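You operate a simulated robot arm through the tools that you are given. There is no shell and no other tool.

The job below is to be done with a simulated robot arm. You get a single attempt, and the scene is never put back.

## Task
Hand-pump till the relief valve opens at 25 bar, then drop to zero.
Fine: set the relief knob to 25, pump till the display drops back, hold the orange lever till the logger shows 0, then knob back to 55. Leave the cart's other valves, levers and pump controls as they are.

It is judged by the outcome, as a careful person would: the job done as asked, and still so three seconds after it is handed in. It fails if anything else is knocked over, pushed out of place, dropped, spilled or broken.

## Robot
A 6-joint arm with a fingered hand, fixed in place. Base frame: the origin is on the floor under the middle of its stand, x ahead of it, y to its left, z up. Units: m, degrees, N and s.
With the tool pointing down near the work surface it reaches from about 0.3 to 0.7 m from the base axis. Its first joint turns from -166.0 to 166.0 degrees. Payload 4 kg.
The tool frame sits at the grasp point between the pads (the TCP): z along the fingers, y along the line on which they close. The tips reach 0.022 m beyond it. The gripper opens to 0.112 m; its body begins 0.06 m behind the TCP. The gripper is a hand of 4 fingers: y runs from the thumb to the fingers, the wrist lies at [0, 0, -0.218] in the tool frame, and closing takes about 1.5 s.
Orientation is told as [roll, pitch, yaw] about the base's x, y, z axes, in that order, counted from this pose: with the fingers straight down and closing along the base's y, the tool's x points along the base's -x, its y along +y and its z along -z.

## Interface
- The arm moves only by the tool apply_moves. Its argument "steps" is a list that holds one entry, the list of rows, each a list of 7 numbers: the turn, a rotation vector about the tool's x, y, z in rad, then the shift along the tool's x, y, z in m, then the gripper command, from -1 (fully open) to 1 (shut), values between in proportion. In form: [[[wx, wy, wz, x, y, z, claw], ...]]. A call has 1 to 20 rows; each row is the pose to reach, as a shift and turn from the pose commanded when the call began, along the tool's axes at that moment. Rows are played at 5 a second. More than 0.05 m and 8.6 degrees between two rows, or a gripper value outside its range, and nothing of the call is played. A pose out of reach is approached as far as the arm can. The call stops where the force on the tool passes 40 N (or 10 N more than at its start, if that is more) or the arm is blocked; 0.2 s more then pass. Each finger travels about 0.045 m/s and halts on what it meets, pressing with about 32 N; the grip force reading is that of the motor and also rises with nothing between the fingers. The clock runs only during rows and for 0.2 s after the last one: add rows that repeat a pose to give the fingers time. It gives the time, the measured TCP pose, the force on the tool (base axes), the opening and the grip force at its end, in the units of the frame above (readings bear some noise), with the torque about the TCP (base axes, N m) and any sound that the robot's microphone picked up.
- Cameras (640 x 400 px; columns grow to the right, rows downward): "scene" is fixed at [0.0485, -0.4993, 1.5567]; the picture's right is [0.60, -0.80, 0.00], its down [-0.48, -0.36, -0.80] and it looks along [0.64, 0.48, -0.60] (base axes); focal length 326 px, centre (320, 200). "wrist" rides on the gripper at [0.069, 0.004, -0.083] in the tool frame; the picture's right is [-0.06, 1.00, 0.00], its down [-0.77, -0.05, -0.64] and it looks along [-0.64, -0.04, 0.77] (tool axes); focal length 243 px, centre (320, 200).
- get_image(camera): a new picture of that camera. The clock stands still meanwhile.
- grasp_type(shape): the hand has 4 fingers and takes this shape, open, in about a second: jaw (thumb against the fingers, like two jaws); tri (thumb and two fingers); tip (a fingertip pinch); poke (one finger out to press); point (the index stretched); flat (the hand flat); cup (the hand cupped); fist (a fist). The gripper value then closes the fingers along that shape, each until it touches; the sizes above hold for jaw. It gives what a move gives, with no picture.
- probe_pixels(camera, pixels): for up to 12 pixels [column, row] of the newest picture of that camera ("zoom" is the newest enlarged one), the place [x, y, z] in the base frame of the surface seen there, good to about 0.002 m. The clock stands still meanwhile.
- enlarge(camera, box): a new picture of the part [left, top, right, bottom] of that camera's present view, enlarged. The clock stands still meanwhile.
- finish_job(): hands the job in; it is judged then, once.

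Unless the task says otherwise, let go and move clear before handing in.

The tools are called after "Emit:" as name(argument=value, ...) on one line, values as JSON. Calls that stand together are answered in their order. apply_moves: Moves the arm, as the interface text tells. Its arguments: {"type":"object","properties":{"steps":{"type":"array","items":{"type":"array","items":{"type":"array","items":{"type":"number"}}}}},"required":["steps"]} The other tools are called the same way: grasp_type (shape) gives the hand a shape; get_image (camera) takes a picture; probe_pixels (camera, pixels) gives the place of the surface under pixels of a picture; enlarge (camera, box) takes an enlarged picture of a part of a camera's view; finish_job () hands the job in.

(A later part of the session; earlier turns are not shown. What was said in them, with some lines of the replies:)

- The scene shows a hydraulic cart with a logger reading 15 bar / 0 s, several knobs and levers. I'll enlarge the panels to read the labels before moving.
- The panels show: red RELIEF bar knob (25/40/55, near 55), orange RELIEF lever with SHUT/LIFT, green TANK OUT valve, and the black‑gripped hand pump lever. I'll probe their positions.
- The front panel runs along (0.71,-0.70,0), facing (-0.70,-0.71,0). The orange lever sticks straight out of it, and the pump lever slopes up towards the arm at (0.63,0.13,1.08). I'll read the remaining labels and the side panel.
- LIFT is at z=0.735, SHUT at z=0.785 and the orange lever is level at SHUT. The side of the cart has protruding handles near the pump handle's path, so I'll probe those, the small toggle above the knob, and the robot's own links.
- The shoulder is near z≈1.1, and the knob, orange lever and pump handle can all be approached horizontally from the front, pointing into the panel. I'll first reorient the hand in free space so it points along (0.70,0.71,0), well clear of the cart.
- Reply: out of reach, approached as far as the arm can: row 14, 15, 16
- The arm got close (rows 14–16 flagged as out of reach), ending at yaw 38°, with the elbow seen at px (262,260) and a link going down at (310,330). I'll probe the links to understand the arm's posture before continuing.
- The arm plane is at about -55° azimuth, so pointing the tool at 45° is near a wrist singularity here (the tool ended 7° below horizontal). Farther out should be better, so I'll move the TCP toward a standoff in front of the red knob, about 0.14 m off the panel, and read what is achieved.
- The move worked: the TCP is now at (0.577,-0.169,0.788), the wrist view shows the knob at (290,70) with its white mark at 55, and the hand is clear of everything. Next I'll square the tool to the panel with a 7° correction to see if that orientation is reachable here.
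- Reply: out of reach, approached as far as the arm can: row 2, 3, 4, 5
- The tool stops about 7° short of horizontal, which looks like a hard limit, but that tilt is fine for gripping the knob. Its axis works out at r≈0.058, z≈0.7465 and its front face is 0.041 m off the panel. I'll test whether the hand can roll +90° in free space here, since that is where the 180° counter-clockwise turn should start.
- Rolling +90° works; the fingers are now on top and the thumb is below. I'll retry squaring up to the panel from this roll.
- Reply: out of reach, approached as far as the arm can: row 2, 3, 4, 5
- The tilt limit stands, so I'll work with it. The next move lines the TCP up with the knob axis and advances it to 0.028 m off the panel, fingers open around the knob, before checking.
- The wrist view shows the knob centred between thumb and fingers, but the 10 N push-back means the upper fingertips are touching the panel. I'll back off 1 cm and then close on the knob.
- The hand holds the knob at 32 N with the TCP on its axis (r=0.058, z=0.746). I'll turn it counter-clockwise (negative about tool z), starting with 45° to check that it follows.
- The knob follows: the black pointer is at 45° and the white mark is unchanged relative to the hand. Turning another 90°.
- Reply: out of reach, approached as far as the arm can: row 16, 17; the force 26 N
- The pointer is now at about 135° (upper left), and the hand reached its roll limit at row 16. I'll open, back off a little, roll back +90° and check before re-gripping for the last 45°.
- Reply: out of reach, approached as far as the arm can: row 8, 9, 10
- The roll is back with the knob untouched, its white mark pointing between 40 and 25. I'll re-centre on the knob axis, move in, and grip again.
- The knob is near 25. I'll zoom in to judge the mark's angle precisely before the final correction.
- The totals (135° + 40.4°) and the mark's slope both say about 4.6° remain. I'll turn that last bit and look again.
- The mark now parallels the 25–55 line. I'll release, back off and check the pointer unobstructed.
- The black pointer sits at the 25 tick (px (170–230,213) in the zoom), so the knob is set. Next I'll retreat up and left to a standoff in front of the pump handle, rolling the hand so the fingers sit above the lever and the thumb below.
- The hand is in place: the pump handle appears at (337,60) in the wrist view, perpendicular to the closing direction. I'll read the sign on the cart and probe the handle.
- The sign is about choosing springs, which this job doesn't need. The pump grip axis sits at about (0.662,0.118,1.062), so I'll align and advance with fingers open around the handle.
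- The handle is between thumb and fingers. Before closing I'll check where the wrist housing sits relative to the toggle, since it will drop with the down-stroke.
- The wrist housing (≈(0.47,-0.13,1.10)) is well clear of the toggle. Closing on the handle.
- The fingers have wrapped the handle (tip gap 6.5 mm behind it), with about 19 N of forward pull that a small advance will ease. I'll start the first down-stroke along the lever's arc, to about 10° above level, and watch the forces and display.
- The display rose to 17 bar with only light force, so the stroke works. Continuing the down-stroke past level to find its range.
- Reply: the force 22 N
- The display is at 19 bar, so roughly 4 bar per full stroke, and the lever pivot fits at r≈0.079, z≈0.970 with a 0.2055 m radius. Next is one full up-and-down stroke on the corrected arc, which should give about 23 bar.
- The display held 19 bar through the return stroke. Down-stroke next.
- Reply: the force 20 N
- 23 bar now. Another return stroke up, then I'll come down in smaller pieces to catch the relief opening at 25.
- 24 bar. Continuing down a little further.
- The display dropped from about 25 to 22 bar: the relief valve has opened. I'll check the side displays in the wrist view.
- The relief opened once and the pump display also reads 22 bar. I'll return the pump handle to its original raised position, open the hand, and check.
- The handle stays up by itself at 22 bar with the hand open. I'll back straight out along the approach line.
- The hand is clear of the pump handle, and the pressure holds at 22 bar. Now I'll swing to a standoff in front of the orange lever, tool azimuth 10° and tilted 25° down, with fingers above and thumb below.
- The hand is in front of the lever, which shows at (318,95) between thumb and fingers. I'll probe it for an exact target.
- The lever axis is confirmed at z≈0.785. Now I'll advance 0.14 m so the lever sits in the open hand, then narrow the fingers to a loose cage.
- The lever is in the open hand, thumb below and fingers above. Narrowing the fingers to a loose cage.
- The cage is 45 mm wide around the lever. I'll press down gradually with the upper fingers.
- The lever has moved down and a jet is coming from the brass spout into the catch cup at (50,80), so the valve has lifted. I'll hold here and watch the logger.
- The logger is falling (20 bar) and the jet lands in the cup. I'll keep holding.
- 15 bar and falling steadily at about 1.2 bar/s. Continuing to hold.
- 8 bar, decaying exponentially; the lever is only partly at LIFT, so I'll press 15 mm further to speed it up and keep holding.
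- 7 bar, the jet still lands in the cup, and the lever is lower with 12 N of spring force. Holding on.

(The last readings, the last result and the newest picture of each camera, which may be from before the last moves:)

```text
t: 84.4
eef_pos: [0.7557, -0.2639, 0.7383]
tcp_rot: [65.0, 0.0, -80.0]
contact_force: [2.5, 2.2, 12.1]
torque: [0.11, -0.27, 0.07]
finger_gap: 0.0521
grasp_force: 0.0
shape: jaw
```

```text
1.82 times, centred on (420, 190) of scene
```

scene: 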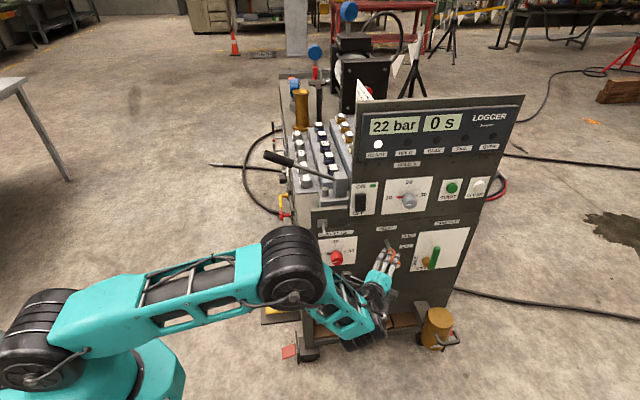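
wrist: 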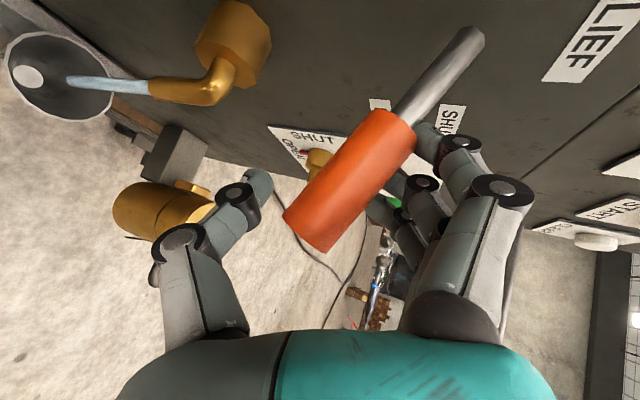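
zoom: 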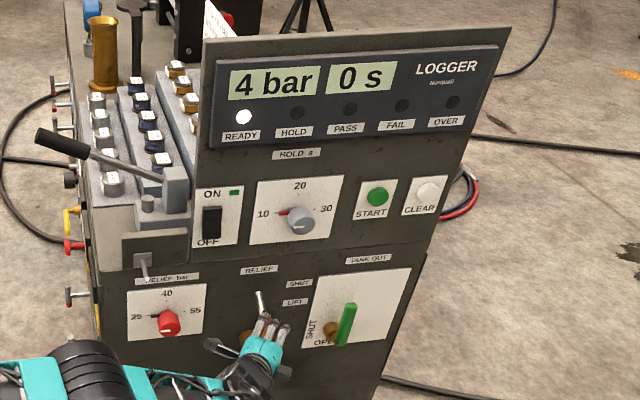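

4 bar, falling faster. I'll press slightly further and keep holding.

Emit:
apply_moves(steps=[[[0, 0, 0, 0, -0.0036, 0.0017, 0.2], [0, 0, 0, 0, -0.0073, 0.0034, 0.2], [0, 0, 0, 0, -0.0073, 0.0034, 0.2], [0, 0, 0, 0, -0.0073, 0.0034, 0.2], [0, 0, 0, 0, -0.0073, 0.0034, 0.2], [0, 0, 0, 0, -0.0073, 0.0034, 0.2], [0, 0, 0, 0, -0.0073, 0.0034, 0.2], [0, 0, 0, 0, -0.0073, 0.0034, 0.2], [0, 0, 0, 0, -0.0073, 0.0034, 0.2], [0, 0, 0, 0, -0.0073, 0.0034, 0.2], [0, 0, 0, 0, -0.0073, 0.0034, 0.2], [0, 0, 0, 0, -0.0073, 0.0034, 0.2], [0, 0, 0, 0, -0.0073, 0.0034, 0.2], [0, 0, 0, 0, -0.0073, 0.0034, 0.2], [0, 0, 0, 0, -0.0073, 0.0034, 0.2], [0, 0, 0, 0, -0.0073, 0.0034, 0.2], [0, 0, 0, 0, -0.0073, 0.0034, 0.2], [0, 0, 0, 0, -0.0073, 0.0034, 0.2], [0, 0, 0, 0, -0.0073, 0.0034, 0.2], [0, 0, 0, 0, -0.0073, 0.0034, 0.2]]])

Emit:
apply_moves(steps=[[[0, 0, 0, 0, 0, 0, 0.2], [0, 0, 0, 0, 0, 0, 0.2], [0, 0, 0, 0, 0, 0, 0.2], [0, 0, 0, 0, 0, 0, 0.2], [0, 0, 0, 0, 0, 0, 0.2], [0, 0, 0, 0, 0, 0, 0.2], [0, 0, 0, 0, 0, 0, 0.2], [0, 0, 0, 0, 0, 0, 0.2], [0, 0, 0, 0, 0, 0, 0.2], [0, 0, 0, 0, 0, 0, 0.2], [0, 0, 0, 0, 0, 0, 0.2], [0, 0, 0, 0, 0, 0, 0.2], [0, 0, 0, 0, 0, 0, 0.2], [0, 0, 0, 0, 0, 0, 0.2], [0, 0, 0, 0, 0, 0, 0.2], [0, 0, 0, 0, 0, 0, 0.2], [0, 0, 0, 0, 0, 0, 0.2], [0, 0, 0, 0, 0, 0, 0.2], [0, 0, 0, 0, 0, 0, 0.2], [0, 0, 0, 0, 0, 0, 0.2]]])

Emit:
enlarge(camera="scene", box=[310, 80, 530, 300])

Emit:
get_image(camera="wrist")

```text
t: 88.6
eef_pos: [0.7545, -0.2644, 0.7306]
tcp_rot: [65.0, 0.0, -79.9]
contact_force: [2.6, -0.5, 18.2]
torque: [0.26, -0.46, 0.0]
finger_gap: 0.0541
grasp_force: 0.0
shape: jaw
```

```text
t: 92.8
eef_pos: [0.755, -0.2642, 0.7298]
tcp_rot: [64.9, 0.0, -80.0]
contact_force: [1.1, 0.0, 17.6]
torque: [0.34, -0.38, 0.0]
finger_gap: 0.0539
grasp_force: 0.0
shape: jaw
```

```text
1.82 times, centred on (420, 190) of scene
```

zoom: 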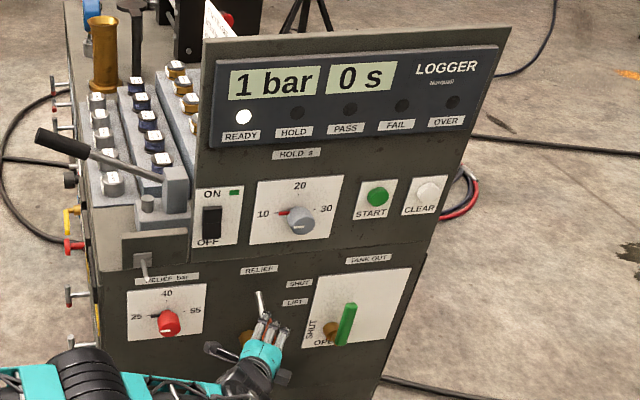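

```text
taken
```

wrist: 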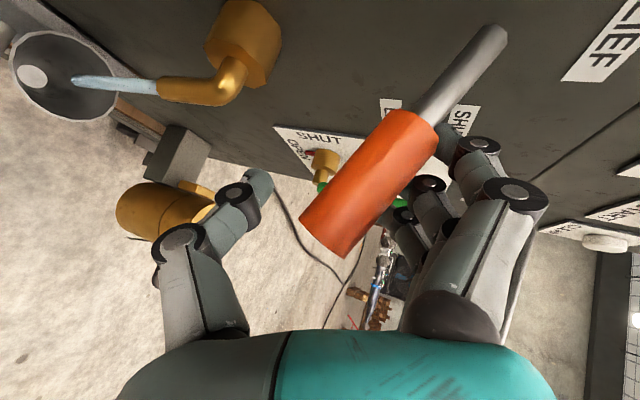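

1 bar now. I'll hold until it reads 0, with extra margin so it truly empties.

Emit:
apply_moves(steps=[[[0, 0, 0, 0, 0, 0, 0.2], [0, 0, 0, 0, 0, 0, 0.2], [0, 0, 0, 0, 0, 0, 0.2], [0, 0, 0, 0, 0, 0, 0.2], [0, 0, 0, 0, 0, 0, 0.2], [0, 0, 0, 0, 0, 0, 0.2], [0, 0, 0, 0, 0, 0, 0.2], [0, 0, 0, 0, 0, 0, 0.2], [0, 0, 0, 0, 0, 0, 0.2], [0, 0, 0, 0, 0, 0, 0.2], [0, 0, 0, 0, 0, 0, 0.2], [0, 0, 0, 0, 0, 0, 0.2], [0, 0, 0, 0, 0, 0, 0.2], [0, 0, 0, 0, 0, 0, 0.2], [0, 0, 0, 0, 0, 0, 0.2], [0, 0, 0, 0, 0, 0, 0.2], [0, 0, 0, 0, 0, 0, 0.2], [0, 0, 0, 0, 0, 0, 0.2], [0, 0, 0, 0, 0, 0, 0.2], [0, 0, 0, 0, 0, 0, 0.2]]])

Emit:
apply_moves(steps=[[[0, 0, 0, 0, 0, 0, 0.2], [0, 0, 0, 0, 0, 0, 0.2], [0, 0, 0, 0, 0, 0, 0.2], [0, 0, 0, 0, 0, 0, 0.2], [0, 0, 0, 0, 0, 0, 0.2], [0, 0, 0, 0, 0, 0, 0.2], [0, 0, 0, 0, 0, 0, 0.2], [0, 0, 0, 0, 0, 0, 0.2], [0, 0, 0, 0, 0, 0, 0.2], [0, 0, 0, 0, 0, 0, 0.2], [0, 0, 0, 0, 0, 0, 0.2], [0, 0, 0, 0, 0, 0, 0.2], [0, 0, 0, 0, 0, 0, 0.2], [0, 0, 0, 0, 0, 0, 0.2], [0, 0, 0, 0, 0, 0, 0.2], [0, 0, 0, 0, 0, 0, 0.2], [0, 0, 0, 0, 0, 0, 0.2], [0, 0, 0, 0, 0, 0, 0.2], [0, 0, 0, 0, 0, 0, 0.2], [0, 0, 0, 0, 0, 0, 0.2]]])

Emit:
enlarge(camera="scene", box=[310, 80, 530, 300])

Emit:
get_image(camera="wrist")

```text
t: 97.0
eef_pos: [0.7534, -0.2641, 0.7308]
tcp_rot: [65.0, 0.0, -80.0]
contact_force: [2.3, -0.1, 17.7]
torque: [0.32, -0.41, 0.03]
finger_gap: 0.0541
grasp_force: 0.0
shape: jaw
```

```text
t: 101.2
eef_pos: [0.7548, -0.2637, 0.7296]
tcp_rot: [65.0, 0.1, -80.0]
contact_force: [1.8, -0.3, 17.5]
torque: [0.32, -0.42, -0.05]
finger_gap: 0.0542
grasp_force: 0.0
shape: jaw
```

```text
1.82 times, centred on (420, 190) of scene
```

zoom: 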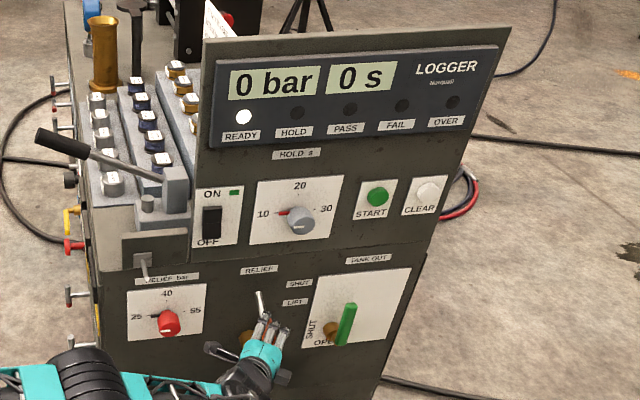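

```text
taken
```

wrist: 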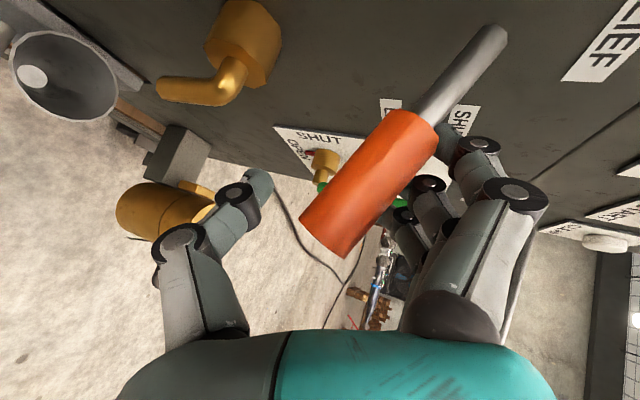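

The logger reads 0 bar and the jet has stopped. I'll raise the hand 55 mm so the lever springs back to SHUT in a controlled way.

Emit:
apply_moves(steps=[[[0, 0, 0, 0, 0.0062, -0.0029, 0.2], [0, 0, 0, 0, 0.0125, -0.0058, 0.2], [0, 0, 0, 0, 0.0187, -0.0087, 0.2], [0, 0, 0, 0, 0.025, -0.0117, 0.2], [0, 0, 0, 0, 0.0312, -0.0146, 0.2], [0, 0, 0, 0, 0.0374, -0.0175, 0.2], [0, 0, 0, 0, 0.0437, -0.0204, 0.2], [0, 0, 0, 0, 0.0499, -0.0233, 0.2], [0, 0, 0, 0, 0.0499, -0.0233, 0.2]]])

Emit:
get_image(camera="wrist")

Emit:
enlarge(camera="scene", box=[310, 80, 530, 300])

```text
t: 103.2
eef_pos: [0.7541, -0.2637, 0.7846]
tcp_rot: [65.0, 0.1, -80.0]
contact_force: [-0.6, -0.2, -0.2]
torque: [0.02, 0.01, 0.01]
finger_gap: 0.0459
grasp_force: 0.1
shape: jaw
```

```text
taken
```

wrist: 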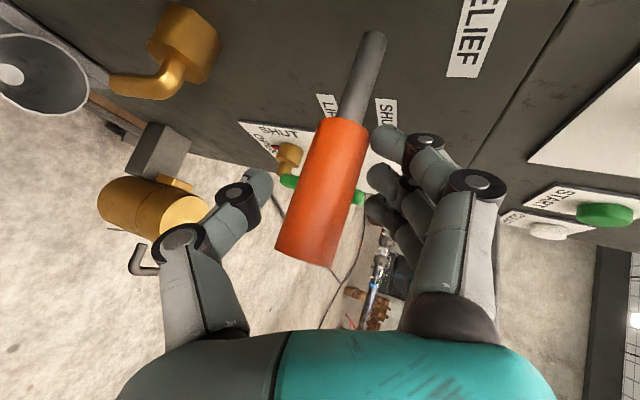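

```text
1.82 times, centred on (420, 190) of scene
```

zoom: 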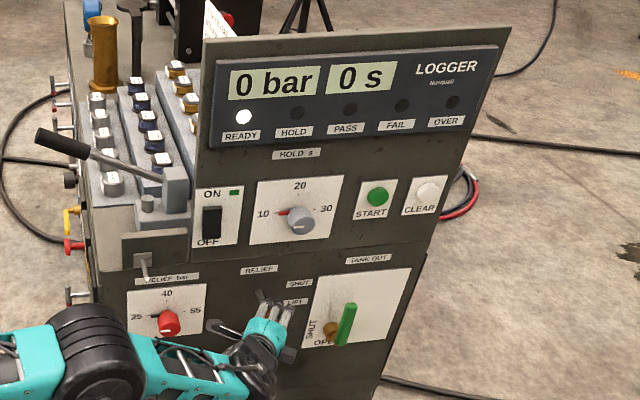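

The lever is back level at SHUT, exactly as before, and the logger stays at 0 bar. Next I open the fingers and back straight out.

Emit:
apply_moves(steps=[[[0, 0, 0, 0, 0, 0, -0.3], [0, 0, 0, 0, 0, 0, -0.7], [0, 0, 0, 0, 0, 0, -1], [0, 0, 0, 0, 0, 0, -1], [0, 0, 0, 0, 0, 0, -1], [0, 0, 0, 0, 0, 0, -1], [0, 0, 0, 0, 0, -0.02, -1], [0, 0, 0, 0, 0, -0.045, -1], [0, 0, 0, 0, 0, -0.07, -1], [0, 0, 0, 0, 0, -0.095, -1], [0, 0, 0, 0, 0, -0.12, -1], [0, 0, 0, 0, 0, -0.14, -1], [0, 0, 0, 0, 0, -0.14, -1]]])

Emit:
get_image(camera="scene")

Emit:
get_image(camera="wrist")

```text
t: 106.0
eef_pos: [0.629, -0.2852, 0.8434]
tcp_rot: [65.0, 0.1, -80.0]
contact_force: [0.2, -0.4, -0.2]
torque: [0.04, -0.04, -0.01]
finger_gap: 0.112
grasp_force: 0.0
shape: jaw
```

```text
taken
```

scene: 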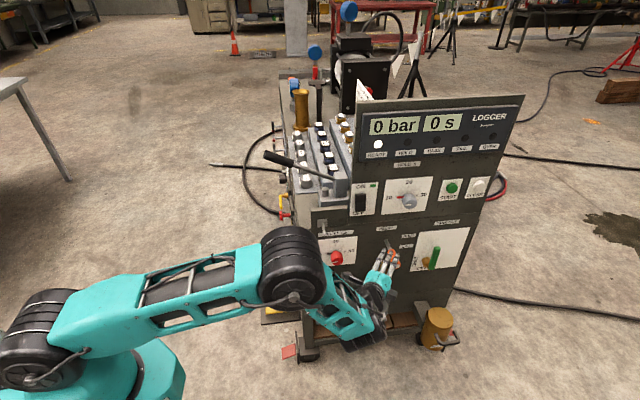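

```text
taken
```

wrist: 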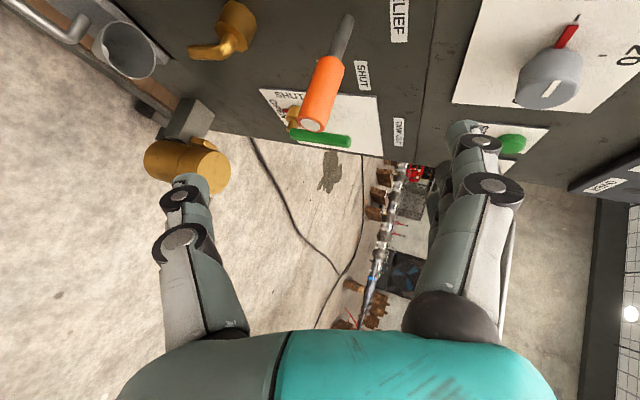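

All clear at 0 bar. Next the hand swings back to the standoff in front of the red knob, squared to the panel again.

Emit:
apply_moves(steps=[[[-0.0375, 0.0716, -0.0207, 0.0145, -0.0098, 0.0038, -1], [-0.075, 0.1431, -0.0414, 0.0291, -0.0197, 0.0076, -1], [-0.1125, 0.2147, -0.0621, 0.0436, -0.0295, 0.0114, -1], [-0.15, 0.2862, -0.0829, 0.0581, -0.0394, 0.0152, -1], [-0.1875, 0.3578, -0.1036, 0.0726, -0.0492, 0.019, -1], [-0.225, 0.4293, -0.1243, 0.0872, -0.059, 0.0228, -1], [-0.2625, 0.5009, -0.145, 0.1017, -0.0689, 0.0266, -1], [-0.3, 0.5724, -0.1657, 0.1162, -0.0787, 0.0304, -1], [-0.3, 0.5724, -0.1657, 0.1162, -0.0787, 0.0304, -1]]])

Emit:
get_image(camera="wrist")

```text
t: 108.0
eef_pos: [0.6034, -0.1723, 0.7606]
tcp_rot: [82.6, 0.1, -46.0]
contact_force: [0.5, -0.6, 0.0]
torque: [-0.01, -0.02, 0.01]
finger_gap: 0.1119
grasp_force: 0.1
shape: jaw
```

```text
taken
```

wrist: 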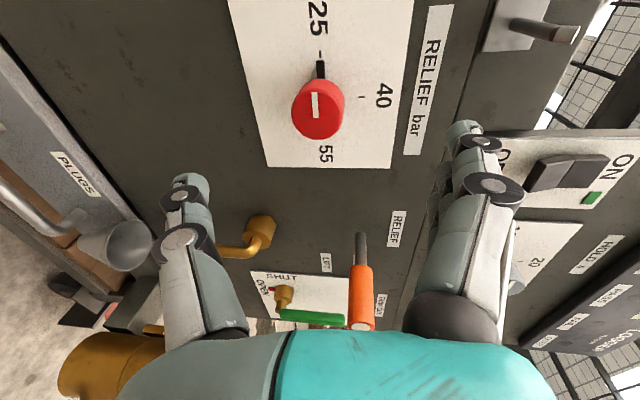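

The knob's white mark points at 25 in the wrist view at (315,100). I'll roll the hand -125° here so I can grip and turn clockwise.

Emit:
apply_moves(steps=[[[0, 0, -0.1283, 0, 0, 0, -1], [0, 0, -0.2567, 0, 0, 0, -1], [0, 0, -0.385, 0, 0, 0, -1], [0, 0, -0.5133, 0, 0, 0, -1], [0, 0, -0.6417, 0, 0, 0, -1], [0, 0, -0.77, 0, 0, 0, -1], [0, 0, -0.8983, 0, 0, 0, -1], [0, 0, -1.0267, 0, 0, 0, -1], [0, 0, -1.155, 0, 0, 0, -1], [0, 0, -1.2833, 0, 0, 0, -1], [0, 0, -1.4117, 0, 0, 0, -1], [0, 0, -1.54, 0, 0, 0, -1], [0, 0, -1.6683, 0, 0, 0, -1], [0, 0, -1.7967, 0, 0, 0, -1], [0, 0, -1.925, 0, 0, 0, -1], [0, 0, -2.0533, 0, 0, 0, -1], [0, 0, -2.1817, 0, 0, 0, -1], [0, 0, -2.1817, 0, 0, 0, -1]]])

Emit:
get_image(camera="wrist")

```text
t: 111.8
eef_pos: [0.6162, -0.1806, 0.7495]
tcp_rot: [-77.0, -54.3, 123.3]
contact_force: [0.3, -0.3, -0.6]
torque: [0.04, 0.0, 0.02]
finger_gap: 0.1118
grasp_force: 0.0
shape: jaw
out of reach, approached as far as the arm can: row 16, 17, 18
```

```text
taken
```

wrist: 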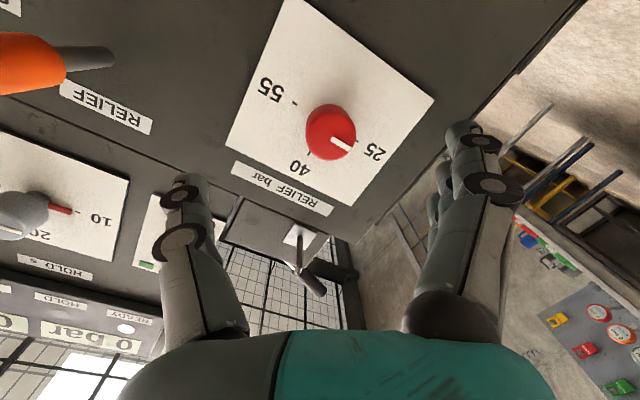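

The roll limit here is about -36° and nudged the TCP slightly. I'll roll back 15°, re-centre on the knob axis, and advance around the knob with the fingers open.

Emit:
apply_moves(steps=[[[0, 0, 0.13, -0.0084, 0.0036, 0.0, -1], [0, 0, 0.26, -0.0168, 0.0072, 0.01, -1], [0, 0, 0.26, -0.0168, 0.0072, 0.03, -1], [0, 0, 0.26, -0.0168, 0.0072, 0.05, -1], [0, 0, 0.26, -0.0168, 0.0072, 0.065, -1], [0, 0, 0.26, -0.0168, 0.0072, 0.08, -1], [0, 0, 0.26, -0.0168, 0.0072, 0.09, -1], [0, 0, 0.26, -0.0168, 0.0072, 0.0954, -1], [0, 0, 0.26, -0.0168, 0.0072, 0.0954, -1]]])

Emit:
get_image(camera="wrist")

Emit:
enlarge(camera="scene", box=[290, 210, 410, 310])

```text
t: 113.8
eef_pos: [0.6743, -0.1035, 0.748]
tcp_rot: [-69.5, -68.7, 114.8]
contact_force: [0.0, -0.9, -0.1]
torque: [0.0, 0.0, 0.0]
finger_gap: 0.1117
grasp_force: 0.0
shape: jaw
```

```text
taken
```

wrist: 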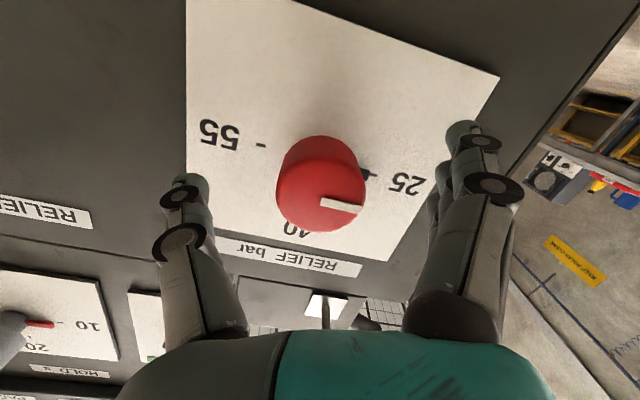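

```text
4.00 times, centred on (350, 260) of scene
```

zoom: 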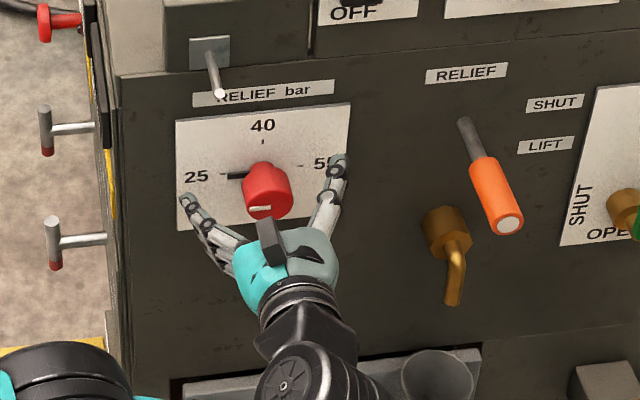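

The TCP is centred on the knob (r=0.0586, z=0.748) with no contact force. Closing, then turning clockwise 92°.

Emit:
apply_moves(steps=[[[0, 0, 0, 0, 0, 0, -0.5], [0, 0, 0, 0, 0, 0, 0], [0, 0, 0, 0, 0, 0, 0.3], [0, 0, 0, 0, 0, 0, 0.6], [0, 0, 0, 0, 0, 0, 1], [0, 0, 0, 0, 0, 0, 1], [0, 0, 0, 0, 0, 0, 1], [0, 0, 0, 0, 0, 0, 1]]])

Emit:
apply_moves(steps=[[[0, 0, 0.1, 0, 0, 0, 1], [0, 0, 0.2, 0, 0, 0, 1], [0, 0, 0.3, 0, 0, 0, 1], [0, 0, 0.4, 0, 0, 0, 1], [0, 0, 0.5, 0, 0, 0, 1], [0, 0, 0.6, 0, 0, 0, 1], [0, 0, 0.7, 0, 0, 0, 1], [0, 0, 0.8, 0, 0, 0, 1], [0, 0, 0.9, 0, 0, 0, 1], [0, 0, 1.0, 0, 0, 0, 1], [0, 0, 1.1, 0, 0, 0, 1], [0, 0, 1.2, 0, 0, 0, 1], [0, 0, 1.3, 0, 0, 0, 1], [0, 0, 1.4, 0, 0, 0, 1], [0, 0, 1.5, 0, 0, 0, 1], [0, 0, 1.6, 0, 0, 0, 1], [0, 0, 1.6, 0, 0, 0, 1]]])

Emit:
get_image(camera="wrist")

Emit:
enlarge(camera="scene", box=[290, 210, 410, 310])

```text
t: 115.6
eef_pos: [0.6734, -0.1037, 0.7468]
tcp_rot: [-69.5, -68.7, 114.8]
contact_force: [2.8, 2.9, -1.2]
torque: [0.06, 0.01, 0.0]
finger_gap: 0.0266
grasp_force: 31.8
shape: jaw
```

```text
t: 119.2
eef_pos: [0.6742, -0.1025, 0.7477]
tcp_rot: [82.3, -18.2, -43.6]
contact_force: [5.5, 2.6, 8.3]
torque: [0.51, -0.52, 0.48]
finger_gap: 0.0261
grasp_force: 32.0
shape: jaw
```

```text
taken
```

wrist: 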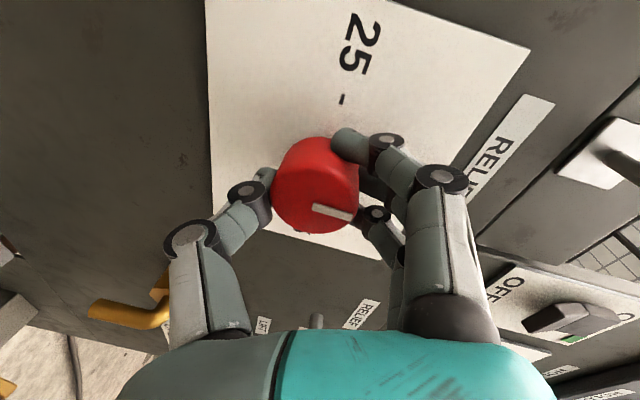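

```text
4.00 times, centred on (350, 260) of scene
```

zoom: 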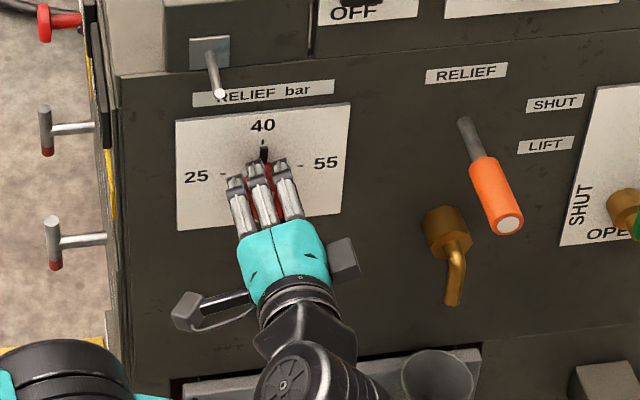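

The pointer is now straight up at 40. I'll release, roll back 92° in place a little off the knob, and re-grip for the second half.

Emit:
apply_moves(steps=[[[0, 0, 0, 0, 0, 0, 0.5], [0, 0, 0, 0, 0, 0, 0], [0, 0, 0, 0, 0, 0, -0.5], [0, 0, 0, 0, 0, 0, -1], [0, 0, 0, 0, 0, 0, -1], [0, 0, 0, 0, 0, 0, -1], [0, 0, 0, 0, 0, 0, -1], [0, 0, 0, 0, 0, -0.01, -1], [0, 0, 0, 0, 0, -0.02, -1], [0, 0, 0, 0, 0, -0.02, -1]]])

Emit:
apply_moves(steps=[[[0, 0, -0.125, 0, 0, 0, -1], [0, 0, -0.25, 0, 0, 0, -1], [0, 0, -0.375, 0, 0, 0, -1], [0, 0, -0.5, 0, 0, 0, -1], [0, 0, -0.625, 0, 0, 0, -1], [0, 0, -0.75, 0, 0, 0, -1], [0, 0, -0.875, 0, 0, 0, -1], [0, 0, -1.0, 0, 0, 0, -1], [0, 0, -1.125, 0, 0, 0, -1], [0, 0, -1.25, 0, 0, 0, -1], [0, 0, -1.375, 0, 0, 0, -1], [0, 0, -1.5, 0, 0, 0, -1], [0, 0, -1.5, 0, 0, 0, -1]]])

Emit:
enlarge(camera="scene", box=[316, 235, 364, 270])

Emit:
get_image(camera="wrist")

```text
t: 121.4
eef_pos: [0.6598, -0.1174, 0.7505]
tcp_rot: [82.4, -18.1, -43.6]
contact_force: [0.3, 0.8, 0.0]
torque: [0.05, -0.02, 0.02]
finger_gap: 0.1117
grasp_force: 0.1
shape: jaw
```

```text
t: 124.2
eef_pos: [0.6606, -0.1153, 0.7489]
tcp_rot: [-62.8, -73.9, 107.7]
contact_force: [0.3, -0.3, -0.2]
torque: [0.01, 0.03, 0.01]
finger_gap: 0.1121
grasp_force: 0.1
shape: jaw
```

```text
11.43 times, centred on (340, 252) of scene
```

zoom: 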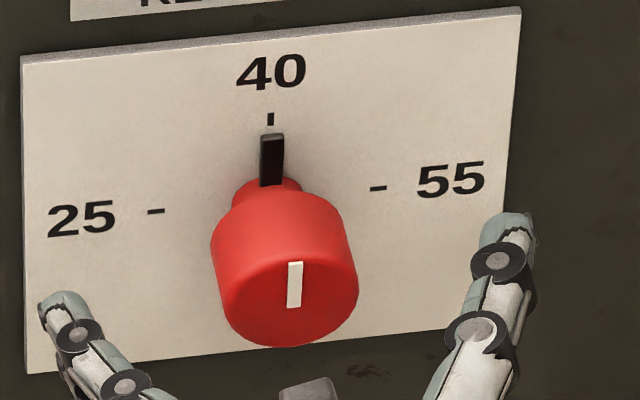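

```text
taken
```

wrist: 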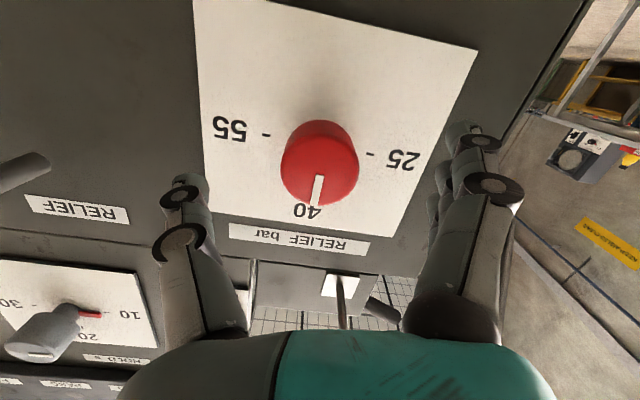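

The pointer is at 40, a few degrees past vertical, so about 86° remain. I'll move in, grip and turn 80°, then judge the rest.

Emit:
apply_moves(steps=[[[0, 0, 0, 0.0002, -0.0007, 0.01, -1], [0, 0, 0, 0.0002, -0.0007, 0.0187, -1], [0, 0, 0, 0.0002, -0.0007, 0.0187, -0.5], [0, 0, 0, 0.0002, -0.0007, 0.0187, 0], [0, 0, 0, 0.0002, -0.0007, 0.0187, 0.3], [0, 0, 0, 0.0002, -0.0007, 0.0187, 0.6], [0, 0, 0, 0.0002, -0.0007, 0.0187, 1], [0, 0, 0, 0.0002, -0.0007, 0.0187, 1], [0, 0, 0, 0.0002, -0.0007, 0.0187, 1], [0, 0, 0, 0.0002, -0.0007, 0.0187, 1]]])

Emit:
apply_moves(steps=[[[0, 0, 0.1, 0, 0, 0, 1], [0, 0, 0.2, 0, 0, 0, 1], [0, 0, 0.3, 0, 0, 0, 1], [0, 0, 0.4, 0, 0, 0, 1], [0, 0, 0.5, 0, 0, 0, 1], [0, 0, 0.6, 0, 0, 0, 1], [0, 0, 0.7, 0, 0, 0, 1], [0, 0, 0.8, 0, 0, 0, 1], [0, 0, 0.9, 0, 0, 0, 1], [0, 0, 1.0, 0, 0, 0, 1], [0, 0, 1.1, 0, 0, 0, 1], [0, 0, 1.2, 0, 0, 0, 1], [0, 0, 1.3, 0, 0, 0, 1], [0, 0, 1.4, 0, 0, 0, 1], [0, 0, 1.4, 0, 0, 0, 1]]])

Emit:
enlarge(camera="scene", box=[316, 235, 364, 270])

Emit:
get_image(camera="wrist")

```text
t: 126.4
eef_pos: [0.6741, -0.1042, 0.7468]
tcp_rot: [-62.7, -74.0, 107.6]
contact_force: [2.2, 2.4, -0.4]
torque: [0.0, -0.03, 0.03]
finger_gap: 0.0267
grasp_force: 32.3
shape: jaw
```

```text
t: 129.6
eef_pos: [0.6733, -0.1043, 0.7474]
tcp_rot: [82.0, -23.8, -42.7]
contact_force: [5.8, 11.3, 1.4]
torque: [0.42, -0.34, 0.61]
finger_gap: 0.0255
grasp_force: 31.9
shape: jaw
```

```text
11.43 times, centred on (340, 252) of scene
```

zoom: 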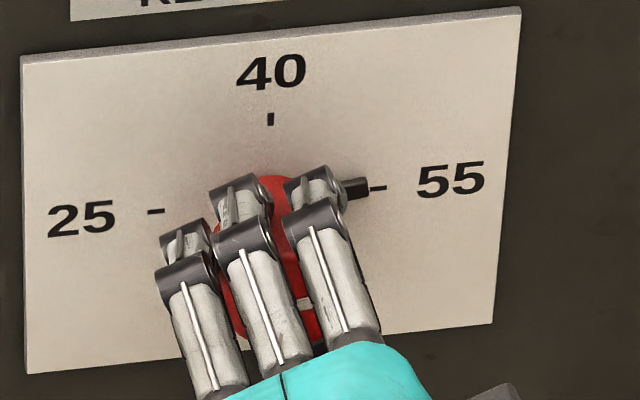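

```text
taken
```

wrist: 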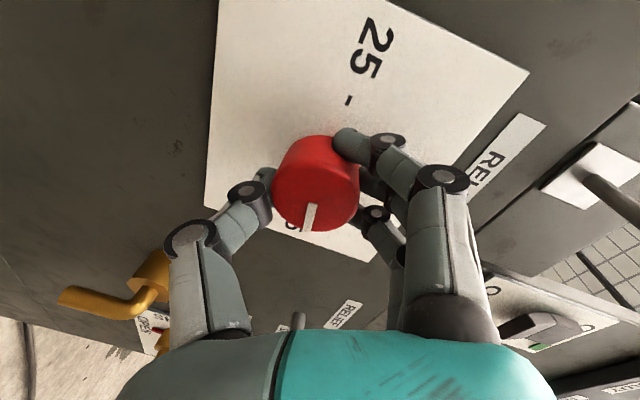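

The pointer is about 7–8° short of 55 (171.9° turned so far). Turning the last 0.135 rad.

Emit:
apply_moves(steps=[[[0, 0, 0.07, 0, 0, 0, 1], [0, 0, 0.135, 0, 0, 0, 1], [0, 0, 0.135, 0, 0, 0, 1]]])

Emit:
enlarge(camera="scene", box=[316, 235, 364, 270])

Emit:
get_image(camera="wrist")

```text
t: 130.4
eef_pos: [0.6735, -0.1043, 0.7475]
tcp_rot: [82.4, -16.1, -43.8]
contact_force: [4.9, 12.6, 1.7]
torque: [0.44, -0.43, 0.6]
finger_gap: 0.0252
grasp_force: 32.4
shape: jaw
```

```text
11.43 times, centred on (340, 252) of scene
```

zoom: 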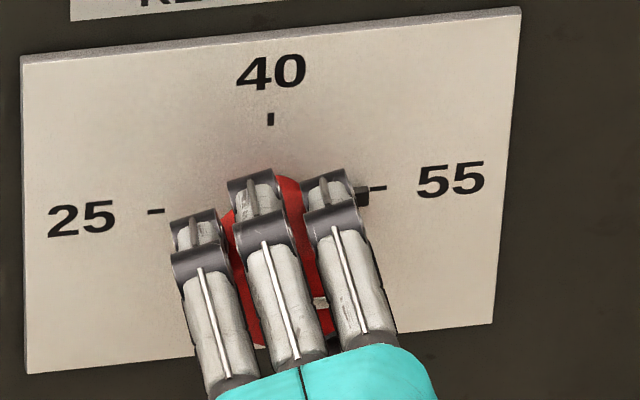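

```text
taken
```

wrist: 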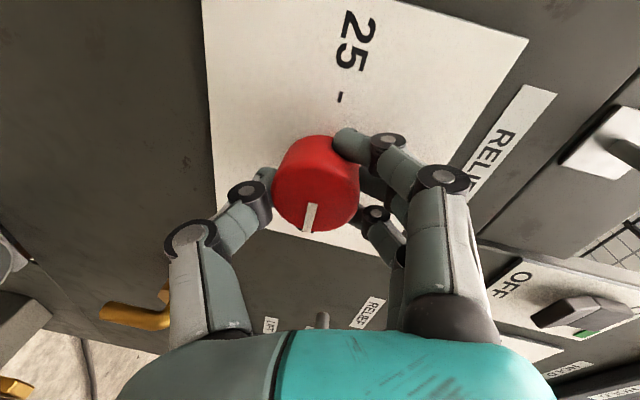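

The pointer now lines up like it did at the start. Releasing and backing off to verify.

Emit:
apply_moves(steps=[[[0, 0, 0, 0, 0, 0, 0.5], [0, 0, 0, 0, 0, 0, 0], [0, 0, 0, 0, 0, 0, -0.5], [0, 0, 0, 0, 0, 0, -1], [0, 0, 0, 0, 0, 0, -1], [0, 0, 0, 0, 0, 0, -1], [0, 0, 0, 0, 0, 0, -1], [0, 0, 0, 0, 0, -0.02, -1], [0, 0, 0, 0, 0, -0.045, -1], [0, 0, 0, 0, 0, -0.07, -1], [0, 0, 0, 0, 0, -0.095, -1], [0, 0, 0, 0, 0, -0.12, -1], [0, 0, 0, 0, 0, -0.12, -1]]])

Emit:
enlarge(camera="scene", box=[316, 235, 364, 270])

Emit:
get_image(camera="wrist")

Emit:
get_image(camera="scene")

```text
t: 133.2
eef_pos: [0.5873, -0.1841, 0.762]
tcp_rot: [81.8, -16.2, -44.1]
contact_force: [-0.2, -0.2, 0.9]
torque: [-0.02, -0.03, -0.02]
finger_gap: 0.1118
grasp_force: 0.0
shape: jaw
```

```text
11.43 times, centred on (340, 252) of scene
```

zoom: 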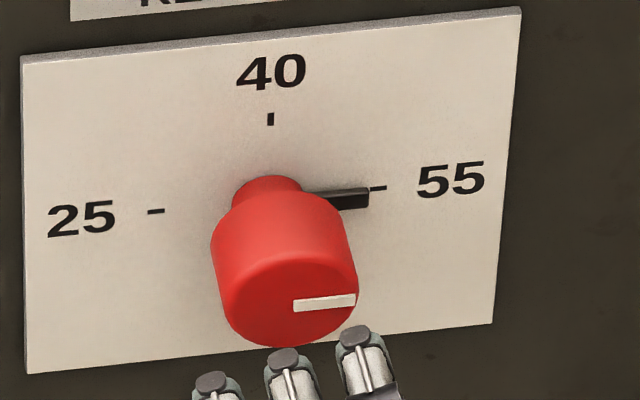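

```text
taken
```

wrist: 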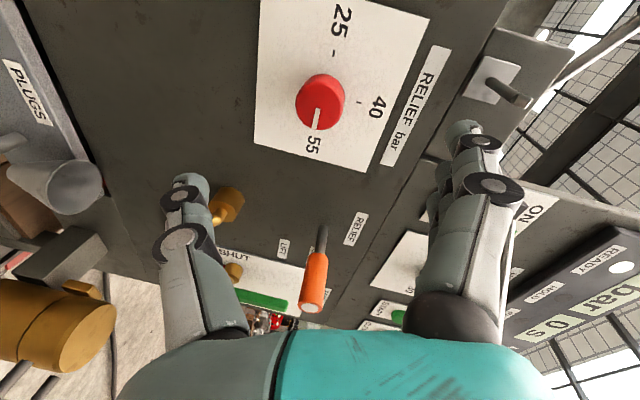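

```text
taken
```

scene: 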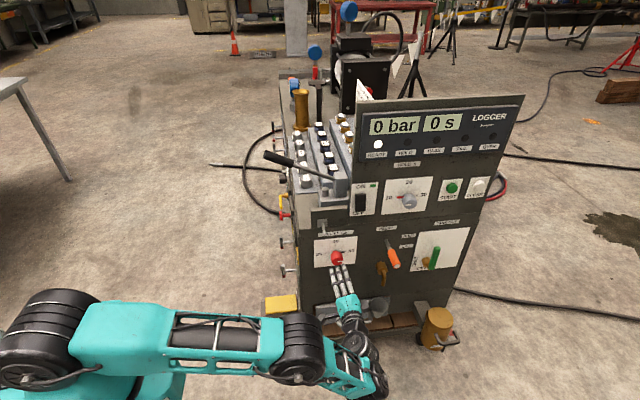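

The knob is back at 55 (mark from (294,306) to (355,299), parallel to the tick line), the logger reads 0 bar, and the orange lever and green valve are as they were. I'll move further clear and take a last look.

Emit:
apply_moves(steps=[[[0, 0, 0, 0, 0, -0.02, -1], [0, 0, 0, 0, 0, -0.04, -1], [0, 0, 0, 0, 0, -0.06, -1], [0, 0, 0, 0, 0, -0.08, -1], [0, 0, 0, 0, 0, -0.08, -1], [0, 0, 0, 0, 0, -0.08, -1]]])

Emit:
enlarge(camera="scene", box=[260, 80, 540, 360])

Emit:
enlarge(camera="scene", box=[300, 210, 480, 330])

```text
t: 134.6
eef_pos: [0.5284, -0.2189, 0.7769]
tcp_rot: [80.1, -16.3, -44.3]
contact_force: [-0.4, 0.3, 0.1]
torque: [-0.02, 0.0, -0.01]
finger_gap: 0.112
grasp_force: 0.0
shape: jaw
out of reach, approached as far as the arm can: row 1, 2, 3, 4, 5, 6
```

```text
1.43 times, centred on (400, 220) of scene
```

zoom: 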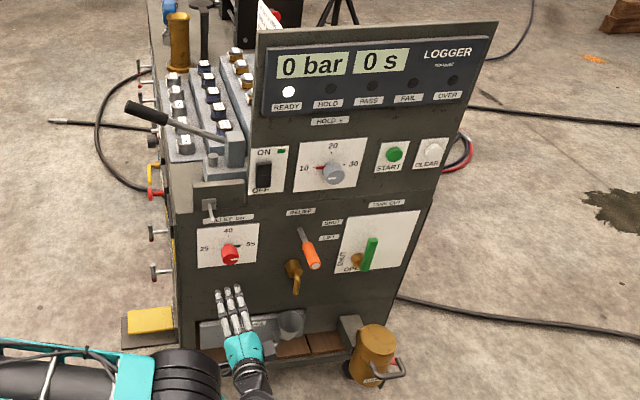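

```text
3.33 times, centred on (390, 270) of scene
```

zoom: 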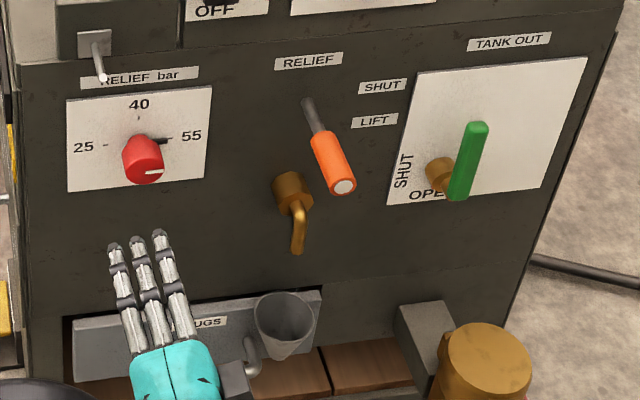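

The logger reads 0 bar, the relief knob is at 55 and the orange lever is at SHUT. The pump handle, tank valve and everything else are where they started, and the hand is clear, so I'm handing the job in.

Emit:
finish_job()

```text
The job is handed in.
```

The relief valve opened at its 25 bar setting, the logger now reads 0, and the job is handed in.

- **Setting:** I turned the relief knob from 55 to the 25 tick before pumping.
- **Pumping:** The display climbed from 15 to 24 bar. During the next part of the stroke it dropped back to 22, so the valve opened between readings. I didn't see the display show 25 itself.
- **Venting:** I held the orange lever down until the logger showed 0 and the jet into the catch cup stopped. The lever then sprang back to SHUT.
- **Restoring:** The knob is back at the 55 tick and the pump handle is in its original raised position. I left the tank valve, hold knob, toggle and logger buttons alone.

In the last picture nothing on the cart looked moved or spilled, and the hand was clear of it.
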